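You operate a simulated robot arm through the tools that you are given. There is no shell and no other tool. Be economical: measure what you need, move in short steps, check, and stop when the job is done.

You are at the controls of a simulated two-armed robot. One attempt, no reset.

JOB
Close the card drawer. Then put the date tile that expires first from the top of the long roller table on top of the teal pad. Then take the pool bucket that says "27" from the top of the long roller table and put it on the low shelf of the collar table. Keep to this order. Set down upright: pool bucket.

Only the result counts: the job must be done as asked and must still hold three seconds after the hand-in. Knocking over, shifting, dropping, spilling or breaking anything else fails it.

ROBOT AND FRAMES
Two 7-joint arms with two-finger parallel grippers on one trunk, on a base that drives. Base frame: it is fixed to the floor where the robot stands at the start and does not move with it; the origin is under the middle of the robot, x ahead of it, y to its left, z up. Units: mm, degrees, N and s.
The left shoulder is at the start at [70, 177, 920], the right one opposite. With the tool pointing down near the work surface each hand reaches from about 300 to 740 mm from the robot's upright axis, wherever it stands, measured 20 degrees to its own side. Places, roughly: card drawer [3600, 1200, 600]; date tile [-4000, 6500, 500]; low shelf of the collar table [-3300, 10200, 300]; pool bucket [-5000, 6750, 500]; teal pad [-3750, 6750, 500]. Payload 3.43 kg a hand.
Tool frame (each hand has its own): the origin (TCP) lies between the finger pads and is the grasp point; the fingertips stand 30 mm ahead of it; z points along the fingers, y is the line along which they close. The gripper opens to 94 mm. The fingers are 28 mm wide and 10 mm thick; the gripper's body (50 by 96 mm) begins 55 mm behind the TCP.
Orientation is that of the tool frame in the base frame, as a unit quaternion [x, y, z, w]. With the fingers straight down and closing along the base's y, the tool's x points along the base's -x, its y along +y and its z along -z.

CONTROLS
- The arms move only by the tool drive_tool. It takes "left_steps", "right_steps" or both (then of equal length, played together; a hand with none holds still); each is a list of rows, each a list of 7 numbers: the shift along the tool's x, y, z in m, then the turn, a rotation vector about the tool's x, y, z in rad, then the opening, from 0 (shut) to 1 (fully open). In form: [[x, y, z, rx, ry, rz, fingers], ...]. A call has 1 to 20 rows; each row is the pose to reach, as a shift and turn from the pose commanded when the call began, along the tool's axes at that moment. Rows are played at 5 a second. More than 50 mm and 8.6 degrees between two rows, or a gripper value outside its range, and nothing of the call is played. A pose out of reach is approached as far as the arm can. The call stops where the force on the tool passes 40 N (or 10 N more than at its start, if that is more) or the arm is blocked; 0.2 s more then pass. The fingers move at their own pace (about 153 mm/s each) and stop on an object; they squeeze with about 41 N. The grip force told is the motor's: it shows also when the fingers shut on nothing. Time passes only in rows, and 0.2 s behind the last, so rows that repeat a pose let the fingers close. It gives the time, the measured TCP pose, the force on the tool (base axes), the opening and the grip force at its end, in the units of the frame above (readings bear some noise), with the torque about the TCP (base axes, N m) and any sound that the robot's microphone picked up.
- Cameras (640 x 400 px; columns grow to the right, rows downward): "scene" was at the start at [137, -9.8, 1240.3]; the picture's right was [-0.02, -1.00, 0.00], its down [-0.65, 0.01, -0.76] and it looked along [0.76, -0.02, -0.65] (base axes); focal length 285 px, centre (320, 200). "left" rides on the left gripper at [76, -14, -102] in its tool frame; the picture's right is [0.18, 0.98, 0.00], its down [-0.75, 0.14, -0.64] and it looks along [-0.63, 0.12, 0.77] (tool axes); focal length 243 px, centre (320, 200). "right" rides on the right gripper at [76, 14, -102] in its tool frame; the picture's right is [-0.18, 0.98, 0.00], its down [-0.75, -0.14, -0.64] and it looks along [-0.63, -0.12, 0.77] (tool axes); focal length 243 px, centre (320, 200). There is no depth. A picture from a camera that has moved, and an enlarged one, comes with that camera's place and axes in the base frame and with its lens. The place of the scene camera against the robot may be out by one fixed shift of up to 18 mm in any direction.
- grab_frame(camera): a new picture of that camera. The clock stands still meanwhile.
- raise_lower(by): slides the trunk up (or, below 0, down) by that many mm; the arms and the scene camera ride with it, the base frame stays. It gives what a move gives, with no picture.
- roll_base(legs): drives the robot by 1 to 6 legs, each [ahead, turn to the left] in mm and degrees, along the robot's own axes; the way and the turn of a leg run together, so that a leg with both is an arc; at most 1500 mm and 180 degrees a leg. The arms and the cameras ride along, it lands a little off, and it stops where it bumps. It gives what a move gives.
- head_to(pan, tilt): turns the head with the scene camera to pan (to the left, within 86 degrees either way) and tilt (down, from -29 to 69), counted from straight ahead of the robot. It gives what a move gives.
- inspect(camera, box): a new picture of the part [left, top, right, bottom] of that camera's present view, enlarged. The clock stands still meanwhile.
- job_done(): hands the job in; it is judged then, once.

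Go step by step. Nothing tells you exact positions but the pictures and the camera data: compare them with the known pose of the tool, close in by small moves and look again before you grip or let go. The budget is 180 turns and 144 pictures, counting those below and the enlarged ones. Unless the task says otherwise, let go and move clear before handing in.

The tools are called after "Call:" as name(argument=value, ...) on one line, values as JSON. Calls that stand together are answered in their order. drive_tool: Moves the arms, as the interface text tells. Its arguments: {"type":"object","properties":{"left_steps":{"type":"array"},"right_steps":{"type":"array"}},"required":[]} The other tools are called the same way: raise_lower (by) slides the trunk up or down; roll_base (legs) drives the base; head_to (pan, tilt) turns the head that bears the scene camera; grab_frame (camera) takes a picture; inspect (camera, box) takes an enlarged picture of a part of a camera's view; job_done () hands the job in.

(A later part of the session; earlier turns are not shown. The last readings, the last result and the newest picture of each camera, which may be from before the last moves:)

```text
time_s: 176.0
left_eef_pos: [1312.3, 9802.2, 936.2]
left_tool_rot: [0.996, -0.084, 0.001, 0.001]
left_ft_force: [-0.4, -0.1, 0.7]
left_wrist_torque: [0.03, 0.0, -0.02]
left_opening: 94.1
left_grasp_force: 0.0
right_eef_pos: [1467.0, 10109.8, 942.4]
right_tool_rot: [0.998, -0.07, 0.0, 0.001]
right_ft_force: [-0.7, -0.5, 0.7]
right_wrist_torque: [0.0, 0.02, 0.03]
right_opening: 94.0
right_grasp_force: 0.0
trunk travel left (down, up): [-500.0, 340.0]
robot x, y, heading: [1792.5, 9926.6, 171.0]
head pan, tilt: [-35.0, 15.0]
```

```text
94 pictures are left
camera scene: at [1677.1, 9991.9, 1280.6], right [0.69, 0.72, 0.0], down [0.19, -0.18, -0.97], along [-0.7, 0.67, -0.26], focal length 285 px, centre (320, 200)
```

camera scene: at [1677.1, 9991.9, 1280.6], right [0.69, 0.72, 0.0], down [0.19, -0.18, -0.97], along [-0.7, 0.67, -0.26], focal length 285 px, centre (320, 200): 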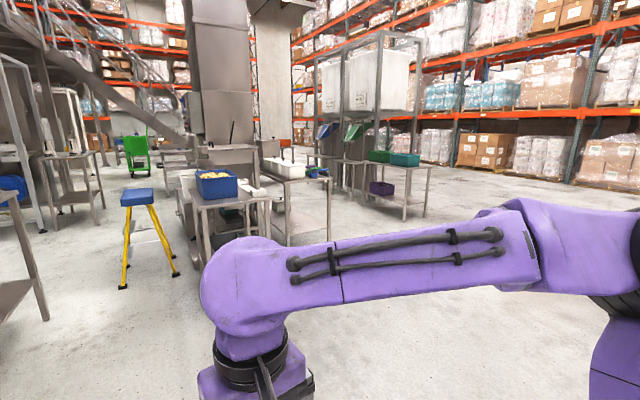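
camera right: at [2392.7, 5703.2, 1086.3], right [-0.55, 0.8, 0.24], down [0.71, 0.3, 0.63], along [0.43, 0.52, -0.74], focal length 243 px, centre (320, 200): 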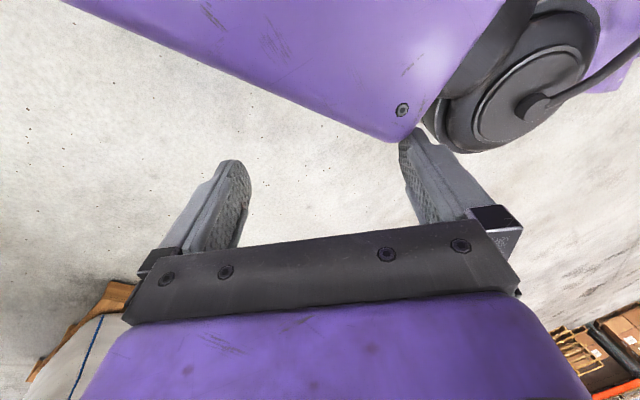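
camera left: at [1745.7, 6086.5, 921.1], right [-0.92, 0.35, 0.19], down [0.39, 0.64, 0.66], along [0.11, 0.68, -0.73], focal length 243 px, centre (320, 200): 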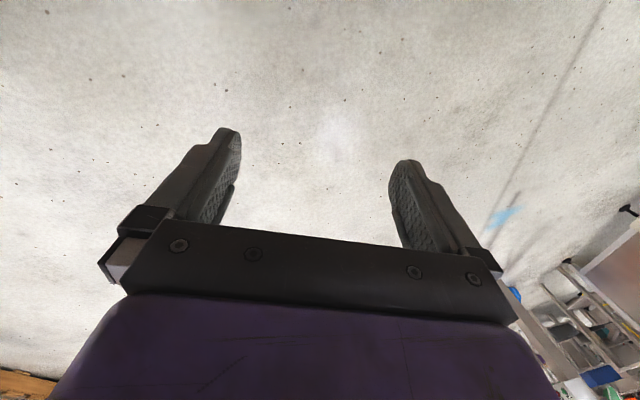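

The central aisle is blocked by a step stool (only about 460 mm free). The small two-shelf table beyond is probably the collar table. I'll take the wide lane to the north instead.

Call:
roll_base(legs=[[0, -66], [1350, 0], [1350, 0], [1300, 0]])

Call:
head_to(pan=70, tilt=12)

Call:
grab_frame(camera="scene")

```text
time_s: 198.2
left_eef_pos: [412.2, 14182.4, 934.9]
left_tool_rot: [0.793, -0.609, 0.002, -0.001]
left_ft_force: [-0.9, 0.1, 0.2]
left_wrist_torque: [0.02, -0.01, -0.02]
left_opening: 94.0
left_grasp_force: 0.1
right_eef_pos: [756.2, 14171.0, 941.9]
right_tool_rot: [0.801, -0.598, -0.001, 0.002]
right_ft_force: [0.5, -0.2, -0.3]
right_wrist_torque: [-0.01, 0.0, -0.01]
right_opening: 93.9
right_grasp_force: 0.0
trunk travel left (down, up): [-500.0, 340.0]
robot x, y, heading: [724.8, 13798.1, 105.9]
head pan, tilt: [-35.0, 15.0]
```

```text
time_s: 200.0
left_eef_pos: [411.6, 14182.3, 936.9]
left_tool_rot: [0.793, -0.609, 0.0, -0.001]
left_ft_force: [-0.5, 0.0, -0.2]
left_wrist_torque: [0.0, 0.0, 0.01]
left_opening: 93.9
left_grasp_force: 0.0
right_eef_pos: [756.1, 14171.3, 941.3]
right_tool_rot: [0.801, -0.598, 0.0, 0.001]
right_ft_force: [0.1, 0.8, 0.1]
right_wrist_torque: [-0.05, 0.01, -0.02]
right_opening: 94.3
right_grasp_force: 0.1
trunk travel left (down, up): [-500.0, 340.0]
robot x, y, heading: [722.7, 13801.4, 105.6]
head pan, tilt: [70.0, 12.0]
```

```text
93 pictures are left
camera scene: at [620.1, 13847.9, 1285.5], right [0.08, 1.0, 0.0], down [0.21, -0.02, -0.98], along [-0.98, 0.08, -0.21], focal length 285 px, centre (320, 200)
```

scene: 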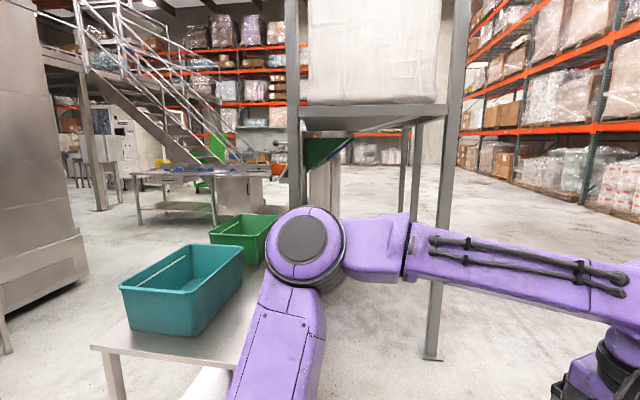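

I'll pass north of the hopper rack and head west.

Call:
roll_base(legs=[[0, 4], [1450, 0], [200, 0], [0, 70], [1300, 0]])

Call:
head_to(pan=20, tilt=12)

Call:
grab_frame(camera="scene")

```text
time_s: 218.2
left_eef_pos: [-1560.3, 15287.8, 936.6]
left_tool_rot: [1.0, -0.028, 0.001, 0.0]
left_ft_force: [-0.3, -0.9, -0.7]
left_wrist_torque: [0.03, 0.0, -0.01]
left_opening: 94.0
left_grasp_force: 0.0
right_eef_pos: [-1442.0, 15611.3, 942.0]
right_tool_rot: [1.0, -0.015, -0.001, 0.001]
right_ft_force: [-0.1, -0.2, 0.3]
right_wrist_torque: [0.0, -0.03, 0.0]
right_opening: 93.8
right_grasp_force: 0.1
trunk travel left (down, up): [-500.0, 340.0]
robot x, y, heading: [-1102.2, 15466.3, 177.4]
head pan, tilt: [70.0, 12.0]
```

```text
time_s: 219.4
left_eef_pos: [-1560.7, 15286.9, 936.1]
left_tool_rot: [1.0, -0.028, 0.0, 0.0]
left_ft_force: [-0.4, -0.2, 0.2]
left_wrist_torque: [0.06, -0.03, 0.01]
left_opening: 94.1
left_grasp_force: 0.0
right_eef_pos: [-1441.1, 15611.1, 942.3]
right_tool_rot: [1.0, -0.015, 0.0, 0.0]
right_ft_force: [-0.1, 0.2, 0.1]
right_wrist_torque: [-0.01, 0.02, -0.01]
right_opening: 94.0
right_grasp_force: 0.0
trunk travel left (down, up): [-500.0, 340.0]
robot x, y, heading: [-1096.0, 15467.4, 177.3]
head pan, tilt: [20.0, 12.0]
```

```text
92 pictures are left
camera scene: at [-1235.9, 15432.2, 1285.5], right [-0.3, 0.95, 0.0], down [0.2, 0.06, -0.98], along [-0.93, -0.29, -0.21], focal length 285 px, centre (320, 200)
```

scene: 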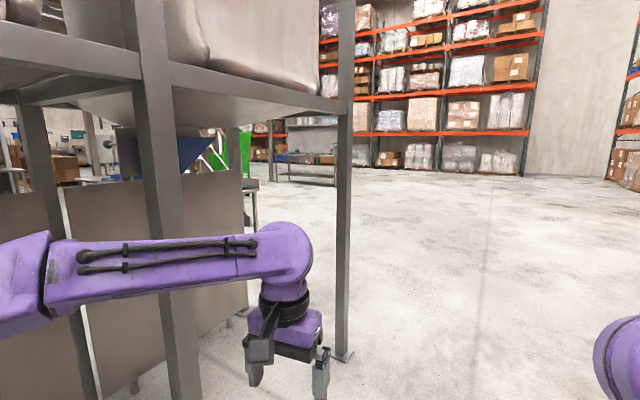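

The hopper rack is close on the left; veer right and pass it.

Call:
roll_base(legs=[[0, -12], [1300, 0], [1300, 0], [0, 70]])

Call:
head_to(pan=35, tilt=12)

Call:
grab_frame(camera="scene")

```text
time_s: 235.9
left_eef_pos: [-3717.0, 15666.3, 936.0]
left_tool_rot: [0.891, 0.454, 0.0, 0.0]
left_ft_force: [0.7, -0.1, -0.5]
left_wrist_torque: [0.0, 0.0, -0.05]
left_opening: 93.8
left_grasp_force: 0.1
right_eef_pos: [-3923.7, 15940.5, 941.4]
right_tool_rot: [0.886, 0.464, 0.001, 0.0]
right_ft_force: [-0.7, 0.0, -0.3]
right_wrist_torque: [-0.02, 0.0, 0.02]
right_opening: 94.0
right_grasp_force: 0.0
trunk travel left (down, up): [-500.0, 340.0]
robot x, y, heading: [-3618.7, 16151.3, -125.7]
head pan, tilt: [20.0, 12.0]
```

```text
time_s: 236.7
left_eef_pos: [-3717.6, 15665.7, 936.2]
left_tool_rot: [0.891, 0.453, 0.001, 0.0]
left_ft_force: [-0.3, 0.4, -0.7]
left_wrist_torque: [0.0, 0.01, -0.01]
left_opening: 94.0
left_grasp_force: 0.0
right_eef_pos: [-3923.6, 15940.5, 942.6]
right_tool_rot: [0.885, 0.465, 0.0, 0.001]
right_ft_force: [0.6, -1.1, 0.1]
right_wrist_torque: [0.04, 0.01, 0.02]
right_opening: 93.9
right_grasp_force: 0.1
trunk travel left (down, up): [-500.0, 340.0]
robot x, y, heading: [-3614.7, 16150.5, -125.3]
head pan, tilt: [35.0, 12.0]
```

```text
91 pictures are left
camera scene: at [-3644.1, 16008.3, 1285.5], right [-1.0, 0.01, 0.0], down [0.0, 0.21, -0.98], along [-0.01, -0.98, -0.21], focal length 285 px, centre (320, 200)
```

scene: 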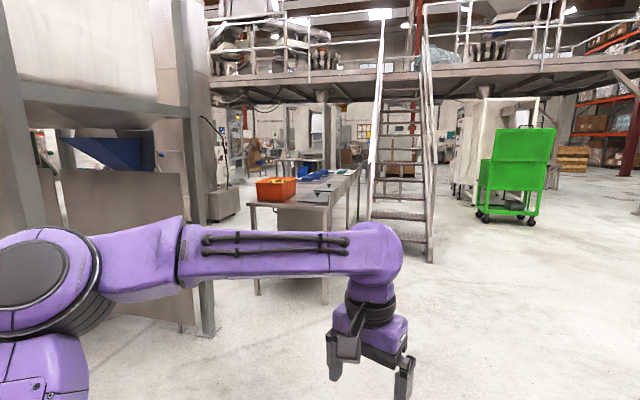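

I see the stairs and a green cart, with a free passage between them at x≈-5600. I'll drive there.

Call:
roll_base(legs=[[0, -2], [1400, 0], [1400, 0], [450, 0], [0, 37]])

Call:
head_to(pan=0, tilt=10)

Call:
grab_frame(camera="scene")

```text
time_s: 254.7
left_eef_pos: [-5416.5, 13110.4, 936.6]
left_tool_rot: [0.719, 0.695, -0.001, 0.0]
left_ft_force: [1.2, 0.2, -0.4]
left_wrist_torque: [0.01, 0.03, -0.01]
left_opening: 94.1
left_grasp_force: 0.0
right_eef_pos: [-5743.1, 13222.5, 941.4]
right_tool_rot: [0.709, 0.705, 0.0, 0.0]
right_ft_force: [-0.5, -0.7, -0.4]
right_wrist_torque: [-0.01, 0.01, -0.01]
right_opening: 93.7
right_grasp_force: 0.1
trunk travel left (down, up): [-500.0, 340.0]
robot x, y, heading: [-5607.3, 13566.4, -91.4]
head pan, tilt: [35.0, 12.0]
```

```text
time_s: 255.7
left_eef_pos: [-5417.4, 13110.5, 936.2]
left_tool_rot: [0.719, 0.695, 0.0, 0.0]
left_ft_force: [0.3, 0.1, -0.1]
left_wrist_torque: [-0.01, 0.0, 0.02]
left_opening: 94.0
left_grasp_force: 0.1
right_eef_pos: [-5743.0, 13221.6, 941.9]
right_tool_rot: [0.71, 0.704, 0.0, 0.001]
right_ft_force: [-0.3, -0.5, 0.7]
right_wrist_torque: [-0.01, 0.0, 0.02]
right_opening: 93.9
right_grasp_force: 0.0
trunk travel left (down, up): [-500.0, 340.0]
robot x, y, heading: [-5602.5, 13565.8, -91.4]
head pan, tilt: [0.0, 10.0]
```

```text
90 pictures are left
camera scene: at [-5606.2, 13417.4, 1288.7], right [-1.0, 0.02, 0.0], down [0.0, 0.17, -0.98], along [-0.02, -0.98, -0.17], focal length 285 px, centre (320, 200)
```

scene: 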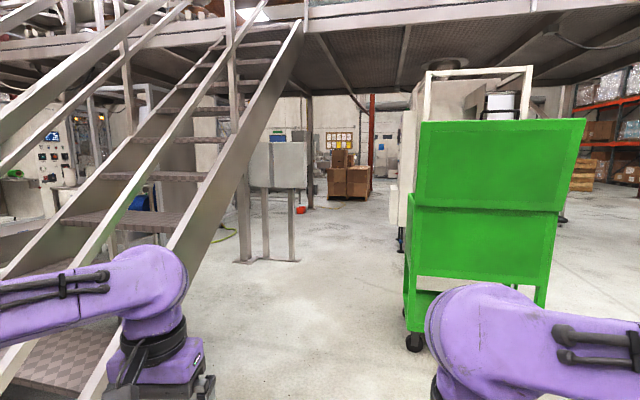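

Straight ahead passes between stairs and cart; go straight 2.3 m then look again.

Call:
roll_base(legs=[[0, 1.4], [1200, 0]])

Call:
roll_base(legs=[[1100, 0]])

Call:
grab_frame(camera="scene")

```text
time_s: 262.2
left_eef_pos: [-5432.6, 11892.7, 936.8]
left_tool_rot: [0.719, 0.695, 0.001, -0.001]
left_ft_force: [0.2, 0.2, -0.4]
left_wrist_torque: [-0.02, -0.01, 0.04]
left_opening: 94.0
left_grasp_force: 0.0
right_eef_pos: [-5759.9, 12006.2, 941.8]
right_tool_rot: [0.711, 0.704, 0.0, 0.001]
right_ft_force: [-1.2, -0.5, 0.1]
right_wrist_torque: [-0.03, 0.02, -0.02]
right_opening: 93.8
right_grasp_force: 0.1
trunk travel left (down, up): [-500.0, 340.0]
robot x, y, heading: [-5620.1, 12351.2, -91.3]
head pan, tilt: [0.0, 10.0]
```

```text
time_s: 268.0
left_eef_pos: [-5454.2, 10772.0, 935.5]
left_tool_rot: [0.717, 0.698, 0.0, -0.001]
left_ft_force: [-0.4, -0.4, 0.1]
left_wrist_torque: [-0.04, -0.01, -0.01]
left_opening: 94.0
left_grasp_force: 0.1
right_eef_pos: [-5779.2, 10881.6, 941.9]
right_tool_rot: [0.708, 0.706, 0.0, 0.0]
right_ft_force: [-0.1, -0.4, 0.2]
right_wrist_torque: [0.02, -0.03, -0.01]
right_opening: 93.9
right_grasp_force: 0.0
trunk travel left (down, up): [-500.0, 340.0]
robot x, y, heading: [-5644.6, 11229.4, -90.9]
head pan, tilt: [0.0, 10.0]
```

```text
89 pictures are left
camera scene: at [-5645.0, 11077.3, 1288.7], right [-1.0, 0.02, 0.0], down [0.0, 0.17, -0.98], along [-0.02, -0.98, -0.17], focal length 285 px, centre (320, 200)
```

scene: 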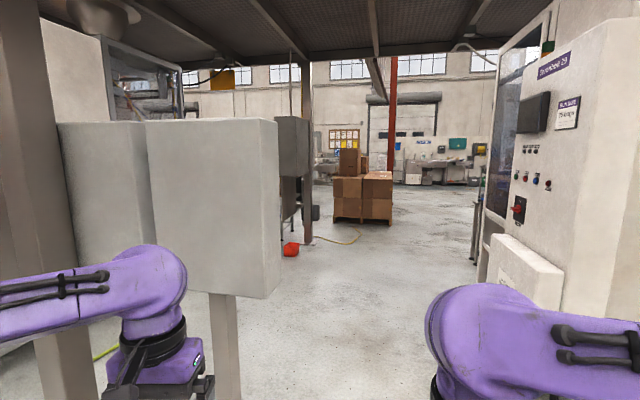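

A cabinet juts in on the left ahead; I need to shift right. Check the right side first.

Call:
head_to(pan=-60, tilt=30)

Call:
grab_frame(camera="scene")

```text
time_s: 269.3
left_eef_pos: [-5453.4, 10772.5, 935.8]
left_tool_rot: [0.716, 0.698, 0.0, 0.0]
left_ft_force: [0.3, 0.2, 0.4]
left_wrist_torque: [-0.03, 0.01, 0.01]
left_opening: 94.0
left_grasp_force: 0.0
right_eef_pos: [-5780.4, 10882.7, 942.1]
right_tool_rot: [0.708, 0.706, 0.0, 0.0]
right_ft_force: [-0.4, -0.3, -0.4]
right_wrist_torque: [0.0, 0.01, 0.01]
right_opening: 94.0
right_grasp_force: 0.1
trunk travel left (down, up): [-500.0, 340.0]
robot x, y, heading: [-5644.2, 11226.1, -90.9]
head pan, tilt: [-60.0, 30.0]
```

```text
88 pictures are left
camera scene: at [-5722.4, 11126.6, 1256.4], right [-0.49, 0.87, 0.0], down [0.44, 0.24, -0.87], along [-0.76, -0.42, -0.5], focal length 285 px, centre (320, 200)
```

scene: 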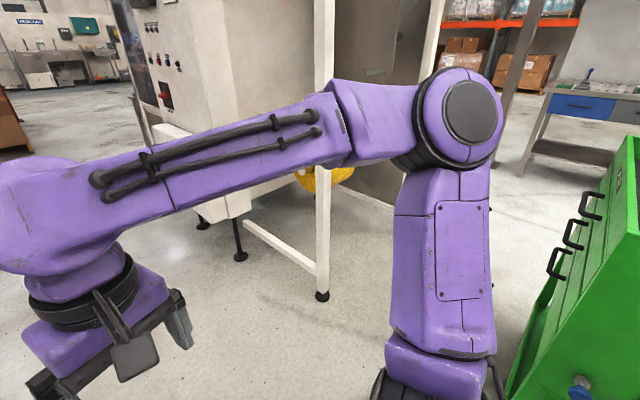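

Gap between cabinet and machine is about 1.17 m at x≈-6105. Go forward 250, swing right diagonally, then realign south.

Call:
roll_base(legs=[[230, 0], [0, -43], [620, 0]])

Call:
head_to(pan=45, tilt=25)

Call:
grab_frame(camera="scene")

```text
time_s: 276.1
left_eef_pos: [-6251.0, 10078.0, 936.3]
left_tool_rot: [0.921, 0.389, 0.001, -0.001]
left_ft_force: [-0.1, -0.3, -0.6]
left_wrist_torque: [-0.04, 0.02, -0.01]
left_opening: 94.1
left_grasp_force: 0.1
right_eef_pos: [-6415.7, 10378.8, 941.1]
right_tool_rot: [0.916, 0.401, 0.0, 0.0]
right_ft_force: [-0.3, -0.2, -0.9]
right_wrist_torque: [-0.03, -0.03, -0.03]
right_opening: 94.1
right_grasp_force: 0.0
trunk travel left (down, up): [-500.0, 340.0]
robot x, y, heading: [-6079.1, 10543.5, -134.0]
head pan, tilt: [-60.0, 30.0]
```

```text
time_s: 277.9
left_eef_pos: [-6249.1, 10077.3, 936.2]
left_tool_rot: [0.921, 0.389, -0.001, 0.0]
left_ft_force: [-0.1, -0.4, -0.1]
left_wrist_torque: [-0.01, 0.01, -0.02]
left_opening: 94.0
left_grasp_force: 0.0
right_eef_pos: [-6415.0, 10379.7, 942.6]
right_tool_rot: [0.916, 0.401, 0.0, 0.0]
right_ft_force: [1.0, 0.9, -1.1]
right_wrist_torque: [0.02, 0.0, -0.01]
right_opening: 94.1
right_grasp_force: 0.0
trunk travel left (down, up): [-500.0, 340.0]
robot x, y, heading: [-6082.8, 10542.0, -133.7]
head pan, tilt: [45.0, 25.0]
```

```text
87 pictures are left
camera scene: at [-6110.9, 10407.2, 1264.3], right [-1.0, -0.02, 0.0], down [-0.01, 0.42, -0.91], along [0.02, -0.91, -0.42], focal length 285 px, centre (320, 200)
```

scene: 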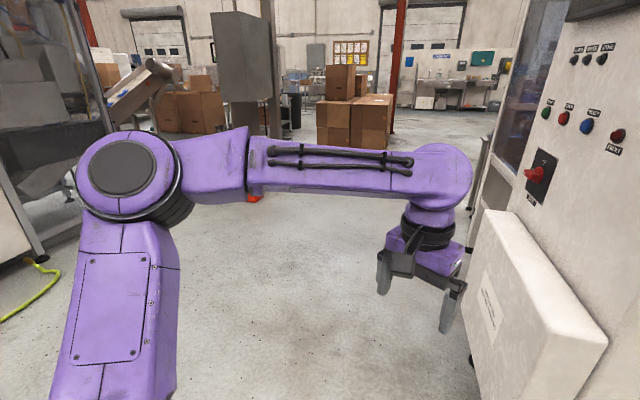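

Realign south and stretch the hands ahead to draw the elbows in for the narrow gap.

Call:
roll_base(legs=[[0, 43]])

Call:
drive_tool(left_steps=[[-0.04, -0.01, 0, 0, 0, 0, 1], [-0.08, -0.02, 0, 0, 0, 0, 1], [-0.12, -0.03, 0, 0, 0, 0, 1], [-0.16, -0.04, 0, 0, 0, 0, 1], [-0.2, -0.04, 0, 0, 0, 0, 1]], right_steps=[[-0.05, 0, 0, 0, 0, 0, 1], [-0.1, 0, 0, 0, 0, 0, 1], [-0.15, 0, 0, 0, 0, 0, 1], [-0.2, 0, 0, 0, 0, 0, 1], [-0.25, 0, 0, 0, 0, 0, 1]])

Call:
head_to(pan=55, tilt=30)

Call:
grab_frame(camera="scene")

Call:
head_to(pan=-50, tilt=30)

Call:
grab_frame(camera="scene")

```text
time_s: 280.3
left_eef_pos: [-5884.1, 10089.0, 935.5]
left_tool_rot: [0.712, 0.703, -0.001, -0.001]
left_ft_force: [1.0, 0.1, -0.2]
left_wrist_torque: [0.0, 0.01, 0.0]
left_opening: 93.6
left_grasp_force: 0.0
right_eef_pos: [-6211.9, 10195.7, 942.0]
right_tool_rot: [0.704, 0.71, 0.0, 0.0]
right_ft_force: [0.5, 0.2, -0.2]
right_wrist_torque: [0.04, 0.0, -0.03]
right_opening: 94.1
right_grasp_force: 0.0
trunk travel left (down, up): [-500.0, 340.0]
robot x, y, heading: [-6081.0, 10542.9, -90.3]
head pan, tilt: [45.0, 25.0]
```

```text
time_s: 281.5
left_eef_pos: [-5926.1, 9886.5, 931.0]
left_tool_rot: [0.713, 0.701, 0.003, -0.002]
left_ft_force: [0.3, 0.2, -0.6]
left_wrist_torque: [0.05, 0.0, 0.04]
left_opening: 94.1
left_grasp_force: 0.0
right_eef_pos: [-6209.6, 9940.4, 936.2]
right_tool_rot: [0.702, 0.712, 0.003, -0.002]
right_ft_force: [-0.2, -0.2, 0.0]
right_wrist_torque: [0.05, 0.03, 0.0]
right_opening: 93.5
right_grasp_force: 0.0
trunk travel left (down, up): [-500.0, 340.0]
robot x, y, heading: [-6080.4, 10544.4, -90.6]
head pan, tilt: [45.0, 25.0]
```

```text
time_s: 282.2
left_eef_pos: [-5926.4, 9890.6, 936.7]
left_tool_rot: [0.712, 0.702, 0.0, 0.0]
left_ft_force: [0.3, 0.3, -0.1]
left_wrist_torque: [0.01, 0.0, 0.03]
left_opening: 93.8
left_grasp_force: 0.1
right_eef_pos: [-6209.5, 9945.2, 940.7]
right_tool_rot: [0.702, 0.712, 0.0, 0.001]
right_ft_force: [-0.5, -0.2, 0.4]
right_wrist_torque: [0.01, -0.01, 0.0]
right_opening: 93.8
right_grasp_force: 0.0
trunk travel left (down, up): [-500.0, 340.0]
robot x, y, heading: [-6080.4, 10542.6, -90.4]
head pan, tilt: [55.0, 30.0]
```

```text
86 pictures are left
camera scene: at [-6005.0, 10433.7, 1256.5], right [-0.58, -0.82, 0.0], down [-0.41, 0.29, -0.87], along [0.71, -0.5, -0.5], focal length 285 px, centre (320, 200)
```

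scene: 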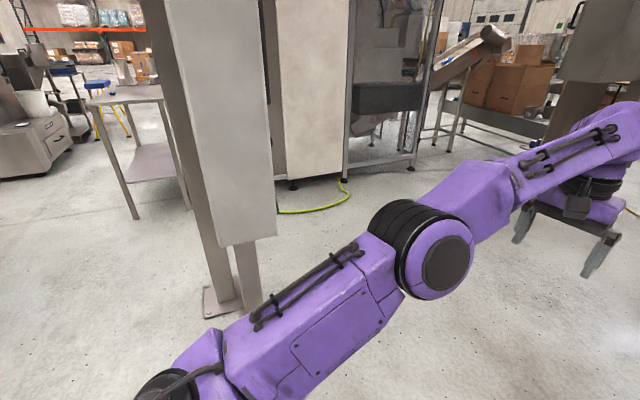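

```text
time_s: 284.1
left_eef_pos: [-5926.6, 9891.1, 935.4]
left_tool_rot: [0.713, 0.702, 0.001, -0.001]
left_ft_force: [0.0, -0.1, -0.4]
left_wrist_torque: [0.05, 0.04, 0.0]
left_opening: 94.0
left_grasp_force: 0.0
right_eef_pos: [-6210.0, 9943.3, 940.1]
right_tool_rot: [0.704, 0.71, 0.0, 0.0]
right_ft_force: [-0.6, -0.3, -0.4]
right_wrist_torque: [0.0, 0.0, -0.04]
right_opening: 94.1
right_grasp_force: 0.1
trunk travel left (down, up): [-500.0, 340.0]
robot x, y, heading: [-6081.2, 10538.4, -90.1]
head pan, tilt: [-50.0, 30.0]
```

```text
85 pictures are left
camera scene: at [-6148.3, 10427.6, 1256.4], right [-0.64, 0.77, 0.0], down [0.38, 0.32, -0.87], along [-0.67, -0.55, -0.5], focal length 285 px, centre (320, 200)
```

scene: 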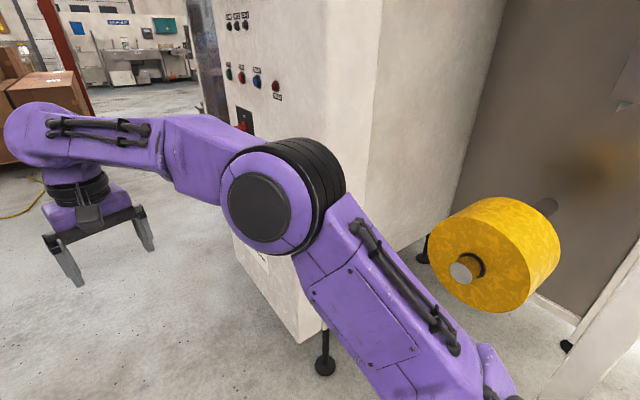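

There is more room on the left than thought. Go forward with a slight left bias.

Call:
roll_base(legs=[[0, 7], [1300, 0]])

Call:
head_to(pan=20, tilt=15)

Call:
grab_frame(camera="scene")

```text
time_s: 291.3
left_eef_pos: [-5698.4, 8600.3, 936.7]
left_tool_rot: [0.669, 0.743, 0.0, 0.001]
left_ft_force: [0.7, 0.1, 0.7]
left_wrist_torque: [0.01, 0.04, 0.01]
left_opening: 94.1
left_grasp_force: 0.1
right_eef_pos: [-5984.9, 8621.2, 939.2]
right_tool_rot: [0.659, 0.752, -0.001, 0.001]
right_ft_force: [0.5, -0.1, -0.1]
right_wrist_torque: [0.02, 0.03, 0.0]
right_opening: 93.9
right_grasp_force: 0.1
trunk travel left (down, up): [-500.0, 340.0]
robot x, y, heading: [-5930.3, 9234.4, -83.2]
head pan, tilt: [-50.0, 30.0]
```

```text
time_s: 292.7
left_eef_pos: [-5696.8, 8600.8, 935.9]
left_tool_rot: [0.669, 0.744, 0.0, 0.0]
left_ft_force: [-0.2, 0.1, 0.1]
left_wrist_torque: [-0.05, -0.02, 0.02]
left_opening: 93.9
left_grasp_force: 0.1
right_eef_pos: [-5985.1, 8620.2, 940.3]
right_tool_rot: [0.659, 0.752, -0.001, 0.0]
right_ft_force: [1.1, -1.2, -0.1]
right_wrist_torque: [-0.02, 0.0, -0.01]
right_opening: 94.1
right_grasp_force: 0.0
trunk travel left (down, up): [-500.0, 340.0]
robot x, y, heading: [-5931.1, 9231.7, -83.6]
head pan, tilt: [20.0, 15.0]
```

```text
84 pictures are left
camera scene: at [-5879.1, 9089.9, 1280.5], right [-0.89, -0.45, 0.0], down [-0.12, 0.23, -0.97], along [0.43, -0.86, -0.26], focal length 285 px, centre (320, 200)
```

scene: 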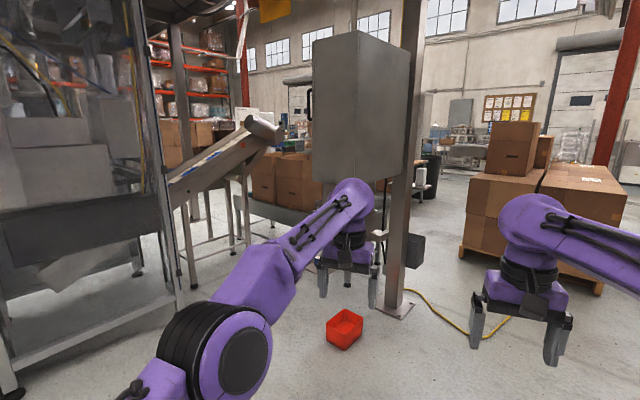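

The roller table seems to lie behind the grey cabinet and post. I drive on, right of the post, and look.

Call:
roll_base(legs=[[0, -11], [1500, 0]])

Call:
head_to(pan=60, tilt=20)

Call:
grab_frame(camera="scene")

Call:
head_to(pan=10, tilt=20)

Call:
grab_frame(camera="scene")

```text
time_s: 300.9
left_eef_pos: [-5959.1, 7065.7, 934.8]
left_tool_rot: [0.743, 0.67, 0.0, 0.0]
left_ft_force: [0.5, -0.5, -0.2]
left_wrist_torque: [0.03, 0.0, 0.0]
left_opening: 94.2
left_grasp_force: 0.0
right_eef_pos: [-6237.7, 7145.3, 939.6]
right_tool_rot: [0.733, 0.68, 0.0, 0.0]
right_ft_force: [-0.1, 0.5, -0.6]
right_wrist_torque: [-0.05, 0.02, 0.02]
right_opening: 93.9
right_grasp_force: 0.0
trunk travel left (down, up): [-500.0, 340.0]
robot x, y, heading: [-6056.8, 7731.4, -95.2]
head pan, tilt: [20.0, 15.0]
```

```text
time_s: 301.9
left_eef_pos: [-5959.8, 7065.9, 935.5]
left_tool_rot: [0.742, 0.67, 0.0, 0.0]
left_ft_force: [-0.7, -0.9, -0.6]
left_wrist_torque: [0.0, -0.02, 0.01]
left_opening: 94.1
left_grasp_force: 0.1
right_eef_pos: [-6237.4, 7145.2, 939.2]
right_tool_rot: [0.734, 0.679, 0.0, -0.001]
right_ft_force: [-0.6, 1.2, -0.7]
right_wrist_torque: [-0.06, 0.0, 0.03]
right_opening: 93.8
right_grasp_force: 0.1
trunk travel left (down, up): [-500.0, 340.0]
robot x, y, heading: [-6055.7, 7732.0, -95.4]
head pan, tilt: [60.0, 20.0]
```

```text
83 pictures are left
camera scene: at [-5982.7, 7618.9, 1272.4], right [-0.58, -0.81, 0.0], down [-0.28, 0.2, -0.94], along [0.77, -0.54, -0.34], focal length 285 px, centre (320, 200)
```

scene: 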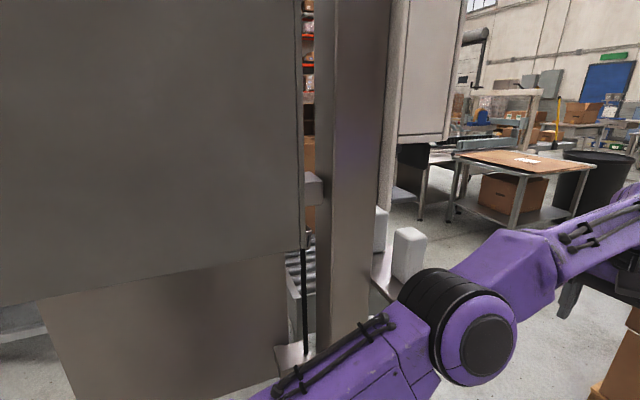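

```text
time_s: 303.1
left_eef_pos: [-5959.5, 7066.7, 934.6]
left_tool_rot: [0.743, 0.67, -0.001, 0.0]
left_ft_force: [-0.1, 0.7, 0.6]
left_wrist_torque: [0.0, 0.04, 0.0]
left_opening: 94.3
left_grasp_force: 0.0
right_eef_pos: [-6237.2, 7145.4, 939.3]
right_tool_rot: [0.734, 0.679, 0.0, 0.0]
right_ft_force: [0.0, 0.1, 0.6]
right_wrist_torque: [0.02, 0.02, 0.01]
right_opening: 93.9
right_grasp_force: 0.1
trunk travel left (down, up): [-500.0, 340.0]
robot x, y, heading: [-6054.7, 7730.6, -95.1]
head pan, tilt: [10.0, 20.0]
```

```text
82 pictures are left
camera scene: at [-6050.9, 7580.1, 1272.4], right [-1.0, -0.08, 0.0], down [-0.03, 0.34, -0.94], along [0.08, -0.94, -0.34], focal length 285 px, centre (320, 200)
```

scene: 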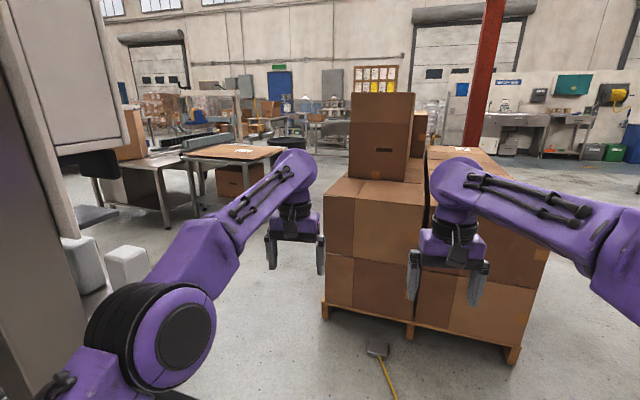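

The roller table lies left with its west end near x≈-5200; I'll go around between it and the box pallet. Retract the hands first and steer.

Call:
drive_tool(left_steps=[[0.05, 0.01, 0, 0, 0, 0, 1], [0.1, 0.02, 0, 0, 0, 0, 1], [0.15, 0.03, 0, 0, 0, 0, 1], [0.2, 0.03, 0, 0, 0, 0, 1]], right_steps=[[0.05, 0, 0, 0, 0, 0, 1], [0.1, 0, 0, 0, 0, 0, 1], [0.15, 0, 0, 0, 0, 0, 1], [0.2, 0, 0, 0, 0, 0, 1]])

Call:
roll_base(legs=[[0, 5], [600, 0], [0, 40]])

Call:
head_to(pan=10, tilt=30)

Call:
grab_frame(camera="scene")

```text
refused: row 1 steps farther than a row can; nothing moved
```

```text
time_s: 308.9
left_eef_pos: [-5518.1, 6724.0, 935.5]
left_tool_rot: [0.43, 0.903, -0.001, 0.0]
left_ft_force: [0.8, -0.1, 0.2]
left_wrist_torque: [0.02, 0.0, 0.02]
left_opening: 94.0
left_grasp_force: 0.1
right_eef_pos: [-5771.4, 6583.2, 939.9]
right_tool_rot: [0.418, 0.909, -0.001, 0.0]
right_ft_force: [0.4, -0.2, -0.1]
right_wrist_torque: [-0.02, 0.04, 0.03]
right_opening: 93.9
right_grasp_force: 0.1
trunk travel left (down, up): [-500.0, 340.0]
robot x, y, heading: [-6058.7, 7123.1, -50.2]
head pan, tilt: [10.0, 20.0]
```

```text
time_s: 309.6
left_eef_pos: [-5520.0, 6722.3, 936.4]
left_tool_rot: [0.43, 0.903, 0.0, 0.001]
left_ft_force: [-0.6, -0.6, 0.5]
left_wrist_torque: [0.0, -0.02, 0.0]
left_opening: 93.9
left_grasp_force: 0.1
right_eef_pos: [-5773.1, 6582.2, 940.0]
right_tool_rot: [0.417, 0.909, 0.001, 0.0]
right_ft_force: [0.0, 0.3, -0.1]
right_wrist_torque: [0.02, 0.0, 0.04]
right_opening: 93.8
right_grasp_force: 0.1
trunk travel left (down, up): [-500.0, 340.0]
robot x, y, heading: [-6059.6, 7124.0, -50.5]
head pan, tilt: [10.0, 30.0]
```

```text
81 pictures are left
camera scene: at [-5953.6, 7019.7, 1256.4], right [-0.65, -0.76, 0.0], down [-0.38, 0.32, -0.87], along [0.66, -0.56, -0.5], focal length 285 px, centre (320, 200)
```

scene: 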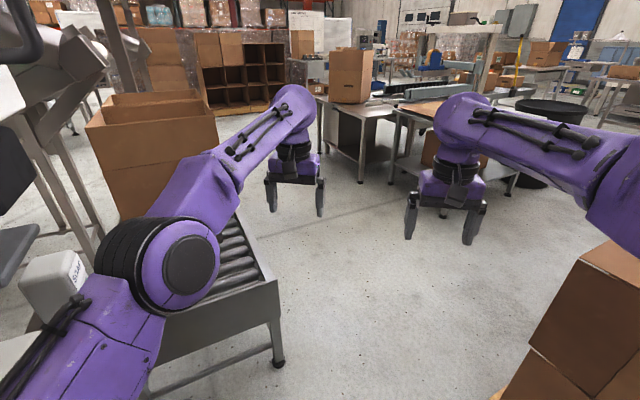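

Roller table found: its south edge starts near (-5300, 6680) and runs about -12°. I retract the hands in smaller steps and drive round its corner.

Call:
drive_tool(left_steps=[[0.04, 0.01, 0, 0, 0, 0, 1], [0.08, 0.02, 0, 0, 0, 0, 1], [0.12, 0.03, 0, 0, 0, 0, 1], [0.16, 0.03, 0, 0, 0, 0, 1], [0.2, 0.03, 0, 0, 0, 0, 1]], right_steps=[[0.04, 0, 0, 0, 0, 0, 1], [0.08, 0, 0, 0, 0, 0, 1], [0.12, 0, 0, 0, 0, 0, 1], [0.16, 0, 0, 0, 0, 0, 1], [0.2, 0, 0, 0, 0, 0, 1]])

Call:
roll_base(legs=[[0, -5], [1000, 0], [0, 43]])

Call:
head_to(pan=45, tilt=30)

Call:
grab_frame(camera="scene")

```text
time_s: 310.6
left_eef_pos: [-5604.0, 6867.5, 807.8]
left_tool_rot: [0.432, 0.892, 0.062, -0.117]
left_ft_force: [-0.1, -0.1, -1.3]
left_wrist_torque: [-0.03, -0.02, 0.01]
left_opening: 93.7
left_grasp_force: 0.1
right_eef_pos: [-5871.8, 6699.0, 928.4]
right_tool_rot: [0.418, 0.908, 0.0, 0.001]
right_ft_force: [0.1, -0.5, 0.4]
right_wrist_torque: [0.03, 0.0, 0.01]
right_opening: 94.1
right_grasp_force: 0.1
trunk travel left (down, up): [-500.0, 340.0]
robot x, y, heading: [-6061.5, 7129.1, -50.5]
head pan, tilt: [10.0, 30.0]
stopped in row 4 (left hand): the arm was blocked; the commanded pose is now the measured one
```

```text
time_s: 312.5
left_eef_pos: [-5545.1, 6746.0, 810.2]
left_tool_rot: [0.457, 0.882, 0.044, -0.107]
left_ft_force: [2.2, -4.4, 3.3]
left_wrist_torque: [0.21, 0.13, 0.02]
left_opening: 94.1
left_grasp_force: 0.1
right_eef_pos: [-5833.2, 6610.1, 917.0]
right_tool_rot: [0.45, 0.893, 0.009, -0.017]
right_ft_force: [1.1, 0.1, 2.6]
right_wrist_torque: [-0.01, 0.12, 0.02]
right_opening: 93.7
right_grasp_force: 0.0
trunk travel left (down, up): [-500.0, 340.0]
robot x, y, heading: [-6024.0, 7078.2, -50.1]
head pan, tilt: [10.0, 30.0]
stopped in leg 2: the robot was blocked; the commanded pose is now the measured one
```

```text
time_s: 313.5
left_eef_pos: [-5573.0, 6777.7, 809.2]
left_tool_rot: [0.458, 0.879, 0.06, -0.118]
left_ft_force: [1.4, 0.0, -1.5]
left_wrist_torque: [0.05, 0.04, -0.01]
left_opening: 94.1
left_grasp_force: 0.1
right_eef_pos: [-5854.7, 6628.4, 922.4]
right_tool_rot: [0.448, 0.894, 0.003, -0.011]
right_ft_force: [0.3, 0.3, -0.6]
right_wrist_torque: [0.02, 0.04, 0.0]
right_opening: 94.1
right_grasp_force: 0.1
trunk travel left (down, up): [-500.0, 340.0]
robot x, y, heading: [-6023.2, 7080.5, -50.1]
head pan, tilt: [45.0, 30.0]
```

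```text
80 pictures are left
camera scene: at [-5899.7, 7025.1, 1256.1], right [-0.09, -1.0, 0.0], down [-0.5, 0.05, -0.86], along [0.86, -0.08, -0.5], focal length 285 px, centre (320, 200)
```

scene: 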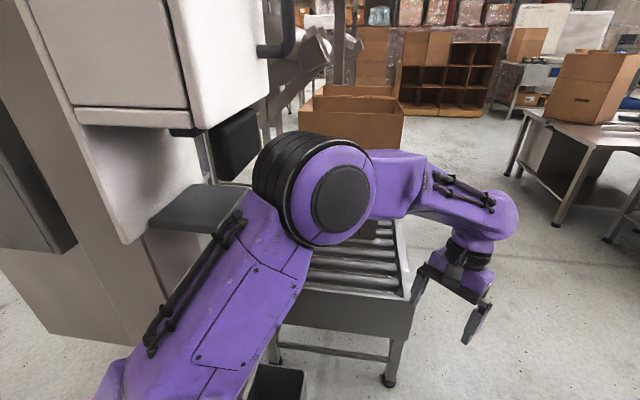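

The left elbow or base touched the machine next to the table. Look closer down-left.

Call:
head_to(pan=60, tilt=60)

Call:
grab_frame(camera="scene")

Call:
head_to(pan=0, tilt=60)

Call:
grab_frame(camera="scene")

```text
time_s: 314.5
left_eef_pos: [-5573.9, 6779.0, 811.0]
left_tool_rot: [0.458, 0.879, 0.061, -0.116]
left_ft_force: [0.2, 0.4, 0.2]
left_wrist_torque: [0.0, 0.0, 0.0]
left_opening: 93.9
left_grasp_force: 0.0
right_eef_pos: [-5855.7, 6628.7, 923.9]
right_tool_rot: [0.448, 0.894, 0.003, -0.009]
right_ft_force: [-0.4, 0.7, 0.3]
right_wrist_torque: [0.04, -0.01, -0.02]
right_opening: 93.7
right_grasp_force: 0.0
trunk travel left (down, up): [-500.0, 340.0]
robot x, y, heading: [-6024.9, 7082.8, -50.3]
head pan, tilt: [60.0, 60.0]
```

```text
79 pictures are left
camera scene: at [-5925.8, 7046.3, 1214.3], right [0.17, -0.99, 0.0], down [-0.85, -0.15, -0.5], along [0.49, 0.09, -0.87], focal length 285 px, centre (320, 200)
```

scene: 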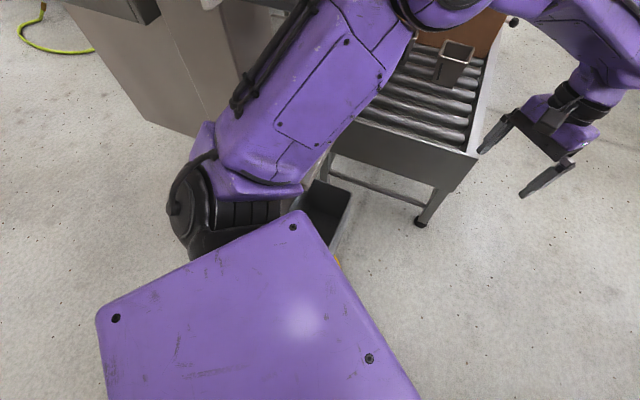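

```text
time_s: 315.8
left_eef_pos: [-5574.8, 6778.5, 810.3]
left_tool_rot: [0.458, 0.879, 0.06, -0.116]
left_ft_force: [0.0, 0.0, 0.6]
left_wrist_torque: [0.01, -0.01, -0.01]
left_opening: 94.0
left_grasp_force: 0.0
right_eef_pos: [-5857.5, 6629.1, 923.3]
right_tool_rot: [0.447, 0.894, 0.003, -0.009]
right_ft_force: [0.3, -0.3, 1.0]
right_wrist_torque: [0.02, 0.02, 0.0]
right_opening: 93.9
right_grasp_force: 0.2
trunk travel left (down, up): [-500.0, 340.0]
robot x, y, heading: [-6022.0, 7083.7, -49.9]
head pan, tilt: [0.0, 60.0]
```

```text
78 pictures are left
camera scene: at [-5949.0, 6984.0, 1214.3], right [-0.77, -0.64, 0.0], down [-0.56, 0.66, -0.5], along [0.32, -0.38, -0.87], focal length 285 px, centre (320, 200)
```

scene: 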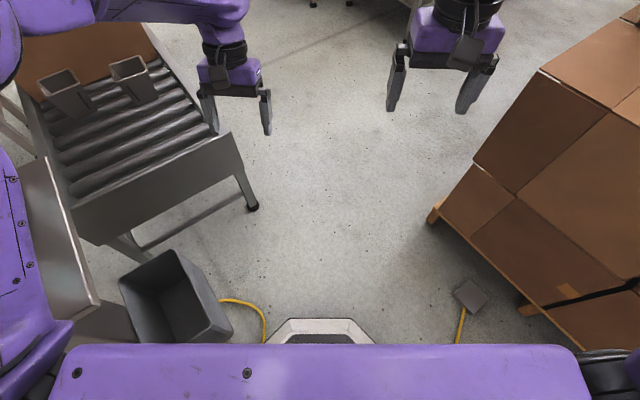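

I can see the setup: the roller table with grey buckets on its west end, a bin and the box pallet. I'll back off, stretch the left arm ahead (elbow in), then go through the gap.

Call:
roll_base(legs=[[-200, 0]])

Call:
drive_tool(left_steps=[[-0.019, 0.002, -0.031, 0, -0.052, 0, 1], [-0.037, 0.005, -0.062, 0, -0.104, 0, 1], [-0.056, 0.007, -0.092, 0, -0.156, 0, 1], [-0.074, 0.01, -0.123, 0, -0.208, 0, 1], [-0.093, 0.012, -0.154, 0, -0.26, 0, 1]], right_steps=[[-0.03, 0, 0, 0, 0, 0, 1], [-0.06, 0, 0, 0, 0, 0, 1], [-0.09, 0, 0, 0, 0, 0, 1], [-0.12, 0, 0, 0, 0, 0, 1], [-0.15, 0, 0, 0, 0, 0, 1]])

Call:
head_to(pan=40, tilt=35)

Call:
grab_frame(camera="scene")

```text
time_s: 317.4
left_eef_pos: [-5702.7, 6931.2, 811.3]
left_tool_rot: [0.459, 0.879, 0.059, -0.115]
left_ft_force: [-0.4, -0.6, -0.2]
left_wrist_torque: [-0.01, 0.01, -0.01]
left_opening: 94.0
left_grasp_force: 0.1
right_eef_pos: [-5985.5, 6782.9, 923.3]
right_tool_rot: [0.448, 0.894, 0.003, -0.009]
right_ft_force: [0.0, -0.3, 0.1]
right_wrist_torque: [-0.02, -0.04, -0.01]
right_opening: 94.0
right_grasp_force: 0.0
trunk travel left (down, up): [-500.0, 340.0]
robot x, y, heading: [-6155.6, 7236.8, -50.4]
head pan, tilt: [0.0, 60.0]
```

```text
time_s: 318.6
left_eef_pos: [-5615.2, 6831.1, 932.6]
left_tool_rot: [0.463, 0.887, 0.001, -0.002]
left_ft_force: [0.3, -0.5, 0.7]
left_wrist_torque: [0.03, 0.02, -0.03]
left_opening: 94.1
left_grasp_force: 0.1
right_eef_pos: [-5892.6, 6658.1, 918.9]
right_tool_rot: [0.449, 0.894, 0.004, -0.011]
right_ft_force: [0.0, -0.3, -0.8]
right_wrist_torque: [0.05, 0.04, -0.03]
right_opening: 94.0
right_grasp_force: 0.1
trunk travel left (down, up): [-500.0, 340.0]
robot x, y, heading: [-6154.1, 7237.7, -50.3]
head pan, tilt: [0.0, 60.0]
```

```text
time_s: 319.7
left_eef_pos: [-5616.8, 6832.8, 935.8]
left_tool_rot: [0.463, 0.887, 0.0, -0.001]
left_ft_force: [0.1, 0.5, 0.1]
left_wrist_torque: [0.01, 0.02, 0.01]
left_opening: 94.0
left_grasp_force: 0.0
right_eef_pos: [-5896.8, 6661.1, 922.5]
right_tool_rot: [0.449, 0.894, 0.002, -0.009]
right_ft_force: [-0.2, 0.5, 0.2]
right_wrist_torque: [0.02, 0.01, 0.03]
right_opening: 94.1
right_grasp_force: 0.1
trunk travel left (down, up): [-500.0, 340.0]
robot x, y, heading: [-6153.0, 7231.8, -50.6]
head pan, tilt: [40.0, 35.0]
```

```text
77 pictures are left
camera scene: at [-6033.0, 7172.7, 1248.5], right [-0.18, -0.98, 0.0], down [-0.56, 0.1, -0.82], along [0.81, -0.15, -0.57], focal length 285 px, centre (320, 200)
```

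scene: 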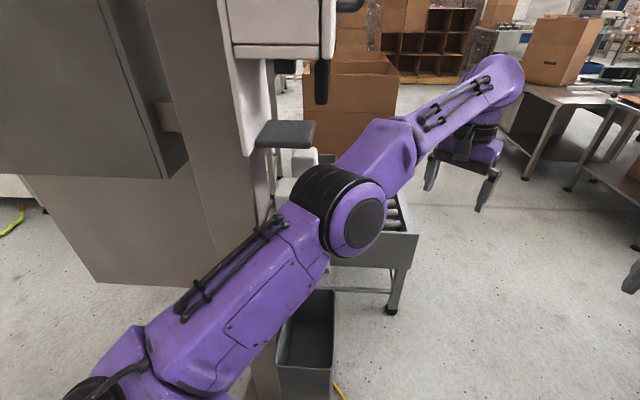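

Path: first head more southerly past the console, then swing left around the table corner.

Call:
roll_base(legs=[[0, -15], [500, 0], [0, 25]])

Call:
head_to(pan=15, tilt=50)

Call:
grab_frame(camera="scene")

```text
time_s: 324.8
left_eef_pos: [-5347.2, 6472.2, 934.1]
left_tool_rot: [0.386, 0.923, -0.001, -0.001]
left_ft_force: [-0.5, -0.3, 0.3]
left_wrist_torque: [0.0, 0.01, 0.02]
left_opening: 93.6
left_grasp_force: 0.0
right_eef_pos: [-5592.9, 6255.9, 920.3]
right_tool_rot: [0.37, 0.929, 0.002, -0.01]
right_ft_force: [-0.2, -0.5, -0.9]
right_wrist_torque: [-0.01, 0.0, 0.02]
right_opening: 94.1
right_grasp_force: 0.0
trunk travel left (down, up): [-500.0, 340.0]
robot x, y, heading: [-5944.1, 6772.7, -40.6]
head pan, tilt: [40.0, 35.0]
```

```text
time_s: 325.7
left_eef_pos: [-5347.4, 6471.4, 934.8]
left_tool_rot: [0.386, 0.922, -0.001, -0.001]
left_ft_force: [0.5, -0.1, 0.8]
left_wrist_torque: [0.01, 0.01, -0.01]
left_opening: 94.1
left_grasp_force: 0.1
right_eef_pos: [-5592.8, 6255.4, 920.9]
right_tool_rot: [0.371, 0.929, 0.002, -0.009]
right_ft_force: [0.4, 0.2, 0.2]
right_wrist_torque: [0.0, 0.0, -0.01]
right_opening: 93.9
right_grasp_force: 0.1
trunk travel left (down, up): [-500.0, 340.0]
robot x, y, heading: [-5943.6, 6776.8, -40.5]
head pan, tilt: [15.0, 50.0]
```

```text
76 pictures are left
camera scene: at [-5835.2, 6703.6, 1226.9], right [-0.43, -0.9, 0.0], down [-0.69, 0.33, -0.64], along [0.58, -0.28, -0.77], focal length 285 px, centre (320, 200)
```

scene: 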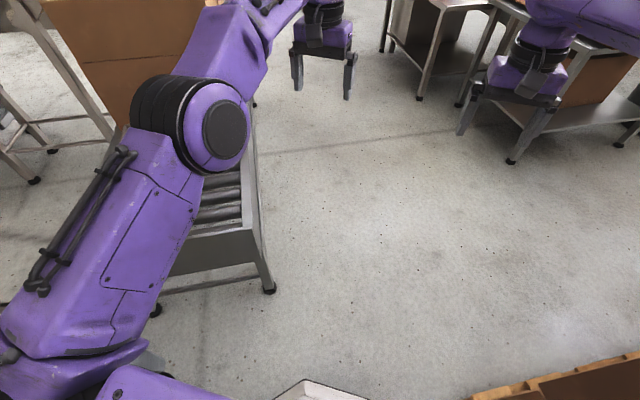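

Clear. Continue around the corner and along the table's south side.

Call:
roll_base(legs=[[760, 0], [0, 27], [700, 0]])

Call:
head_to(pan=55, tilt=35)

Call:
grab_frame(camera="scene")

```text
time_s: 334.6
left_eef_pos: [-4012.3, 6096.5, 935.9]
left_tool_rot: [0.163, 0.987, -0.001, -0.001]
left_ft_force: [1.3, 0.0, 0.5]
left_wrist_torque: [0.0, -0.01, -0.02]
left_opening: 94.0
left_grasp_force: 0.1
right_eef_pos: [-4136.8, 5793.1, 920.7]
right_tool_rot: [0.148, 0.989, 0.0, -0.01]
right_ft_force: [0.5, 0.1, 0.2]
right_wrist_torque: [0.0, 0.01, -0.01]
right_opening: 94.1
right_grasp_force: 0.0
trunk travel left (down, up): [-500.0, 340.0]
robot x, y, heading: [-4679.6, 6104.4, -14.1]
head pan, tilt: [15.0, 50.0]
```

```text
time_s: 335.7
left_eef_pos: [-4013.4, 6096.4, 934.2]
left_tool_rot: [0.164, 0.986, -0.001, -0.001]
left_ft_force: [0.0, -0.3, -0.4]
left_wrist_torque: [0.02, 0.03, -0.03]
left_opening: 94.1
left_grasp_force: 0.2
right_eef_pos: [-4137.8, 5793.2, 921.6]
right_tool_rot: [0.149, 0.989, 0.001, -0.01]
right_ft_force: [0.3, 0.4, 0.5]
right_wrist_torque: [-0.01, 0.03, -0.01]
right_opening: 94.0
right_grasp_force: 0.1
trunk travel left (down, up): [-500.0, 340.0]
robot x, y, heading: [-4684.7, 6105.7, -13.8]
head pan, tilt: [55.0, 35.0]
```

```text
75 pictures are left
camera scene: at [-4567.0, 6141.3, 1248.5], right [0.65, -0.76, 0.0], down [-0.43, -0.38, -0.82], along [0.62, 0.54, -0.57], focal length 285 px, centre (320, 200)
```

scene: 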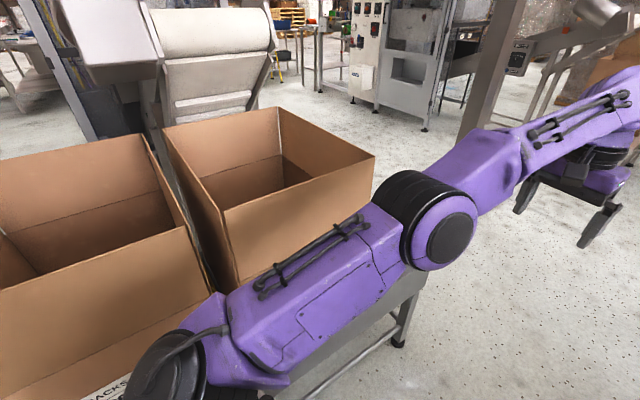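

Open cartons stand on the table; the free part is toward its east end. I raise the trunk for clearance, move on, then turn to face the table.

Call:
raise_lower(by=200)

Call:
roll_base(legs=[[600, 0]])

Call:
head_to(pan=80, tilt=45)

Call:
grab_frame(camera="scene")

```text
time_s: 337.9
left_eef_pos: [-4012.3, 6096.3, 1135.8]
left_tool_rot: [0.164, 0.986, -0.001, -0.001]
left_ft_force: [-0.9, 0.6, -0.5]
left_wrist_torque: [0.01, -0.02, -0.01]
left_opening: 93.8
left_grasp_force: 0.1
right_eef_pos: [-4137.2, 5793.6, 1120.9]
right_tool_rot: [0.148, 0.989, -0.001, -0.01]
right_ft_force: [-0.3, -0.1, 0.0]
right_wrist_torque: [-0.03, 0.0, 0.0]
right_opening: 93.7
right_grasp_force: 0.0
trunk travel left (down, up): [-700.0, 140.0]
robot x, y, heading: [-4685.7, 6103.7, -13.8]
head pan, tilt: [55.0, 35.0]
```

```text
time_s: 341.3
left_eef_pos: [-3427.3, 5947.4, 1135.2]
left_tool_rot: [0.166, 0.986, -0.001, 0.0]
left_ft_force: [-0.3, 0.2, 0.7]
left_wrist_torque: [0.02, -0.01, -0.02]
left_opening: 94.0
left_grasp_force: 0.0
right_eef_pos: [-3552.9, 5644.0, 1121.4]
right_tool_rot: [0.15, 0.989, 0.0, -0.009]
right_ft_force: [0.0, 0.0, 0.3]
right_wrist_torque: [-0.01, -0.01, 0.0]
right_opening: 93.8
right_grasp_force: 0.0
trunk travel left (down, up): [-700.0, 140.0]
robot x, y, heading: [-4097.1, 5954.5, -14.4]
head pan, tilt: [55.0, 35.0]
```

```text
time_s: 342.2
left_eef_pos: [-3426.4, 5946.0, 1135.7]
left_tool_rot: [0.166, 0.986, -0.001, -0.001]
left_ft_force: [0.1, 0.1, -0.2]
left_wrist_torque: [0.02, -0.03, -0.03]
left_opening: 93.9
left_grasp_force: 0.1
right_eef_pos: [-3552.0, 5643.2, 1120.4]
right_tool_rot: [0.149, 0.989, 0.0, -0.01]
right_ft_force: [0.2, -0.3, 0.0]
right_wrist_torque: [0.0, 0.02, -0.01]
right_opening: 94.0
right_grasp_force: 0.1
trunk travel left (down, up): [-700.0, 140.0]
robot x, y, heading: [-4094.8, 5956.0, -14.3]
head pan, tilt: [80.0, 45.0]
```

```text
74 pictures are left
camera scene: at [-4013.7, 6009.5, 1433.8], right [0.91, -0.41, 0.0], down [-0.29, -0.64, -0.71], along [0.29, 0.64, -0.71], focal length 285 px, centre (320, 200)
```

scene: 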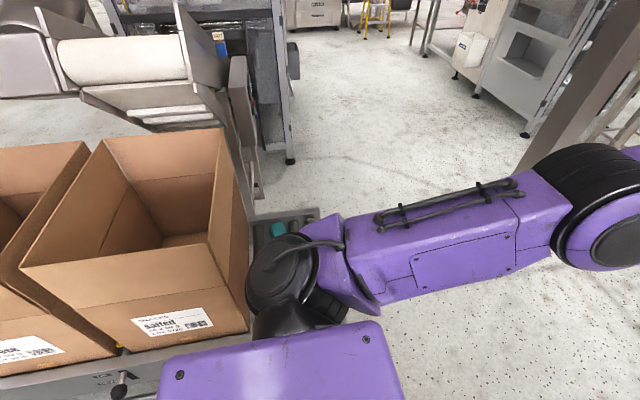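

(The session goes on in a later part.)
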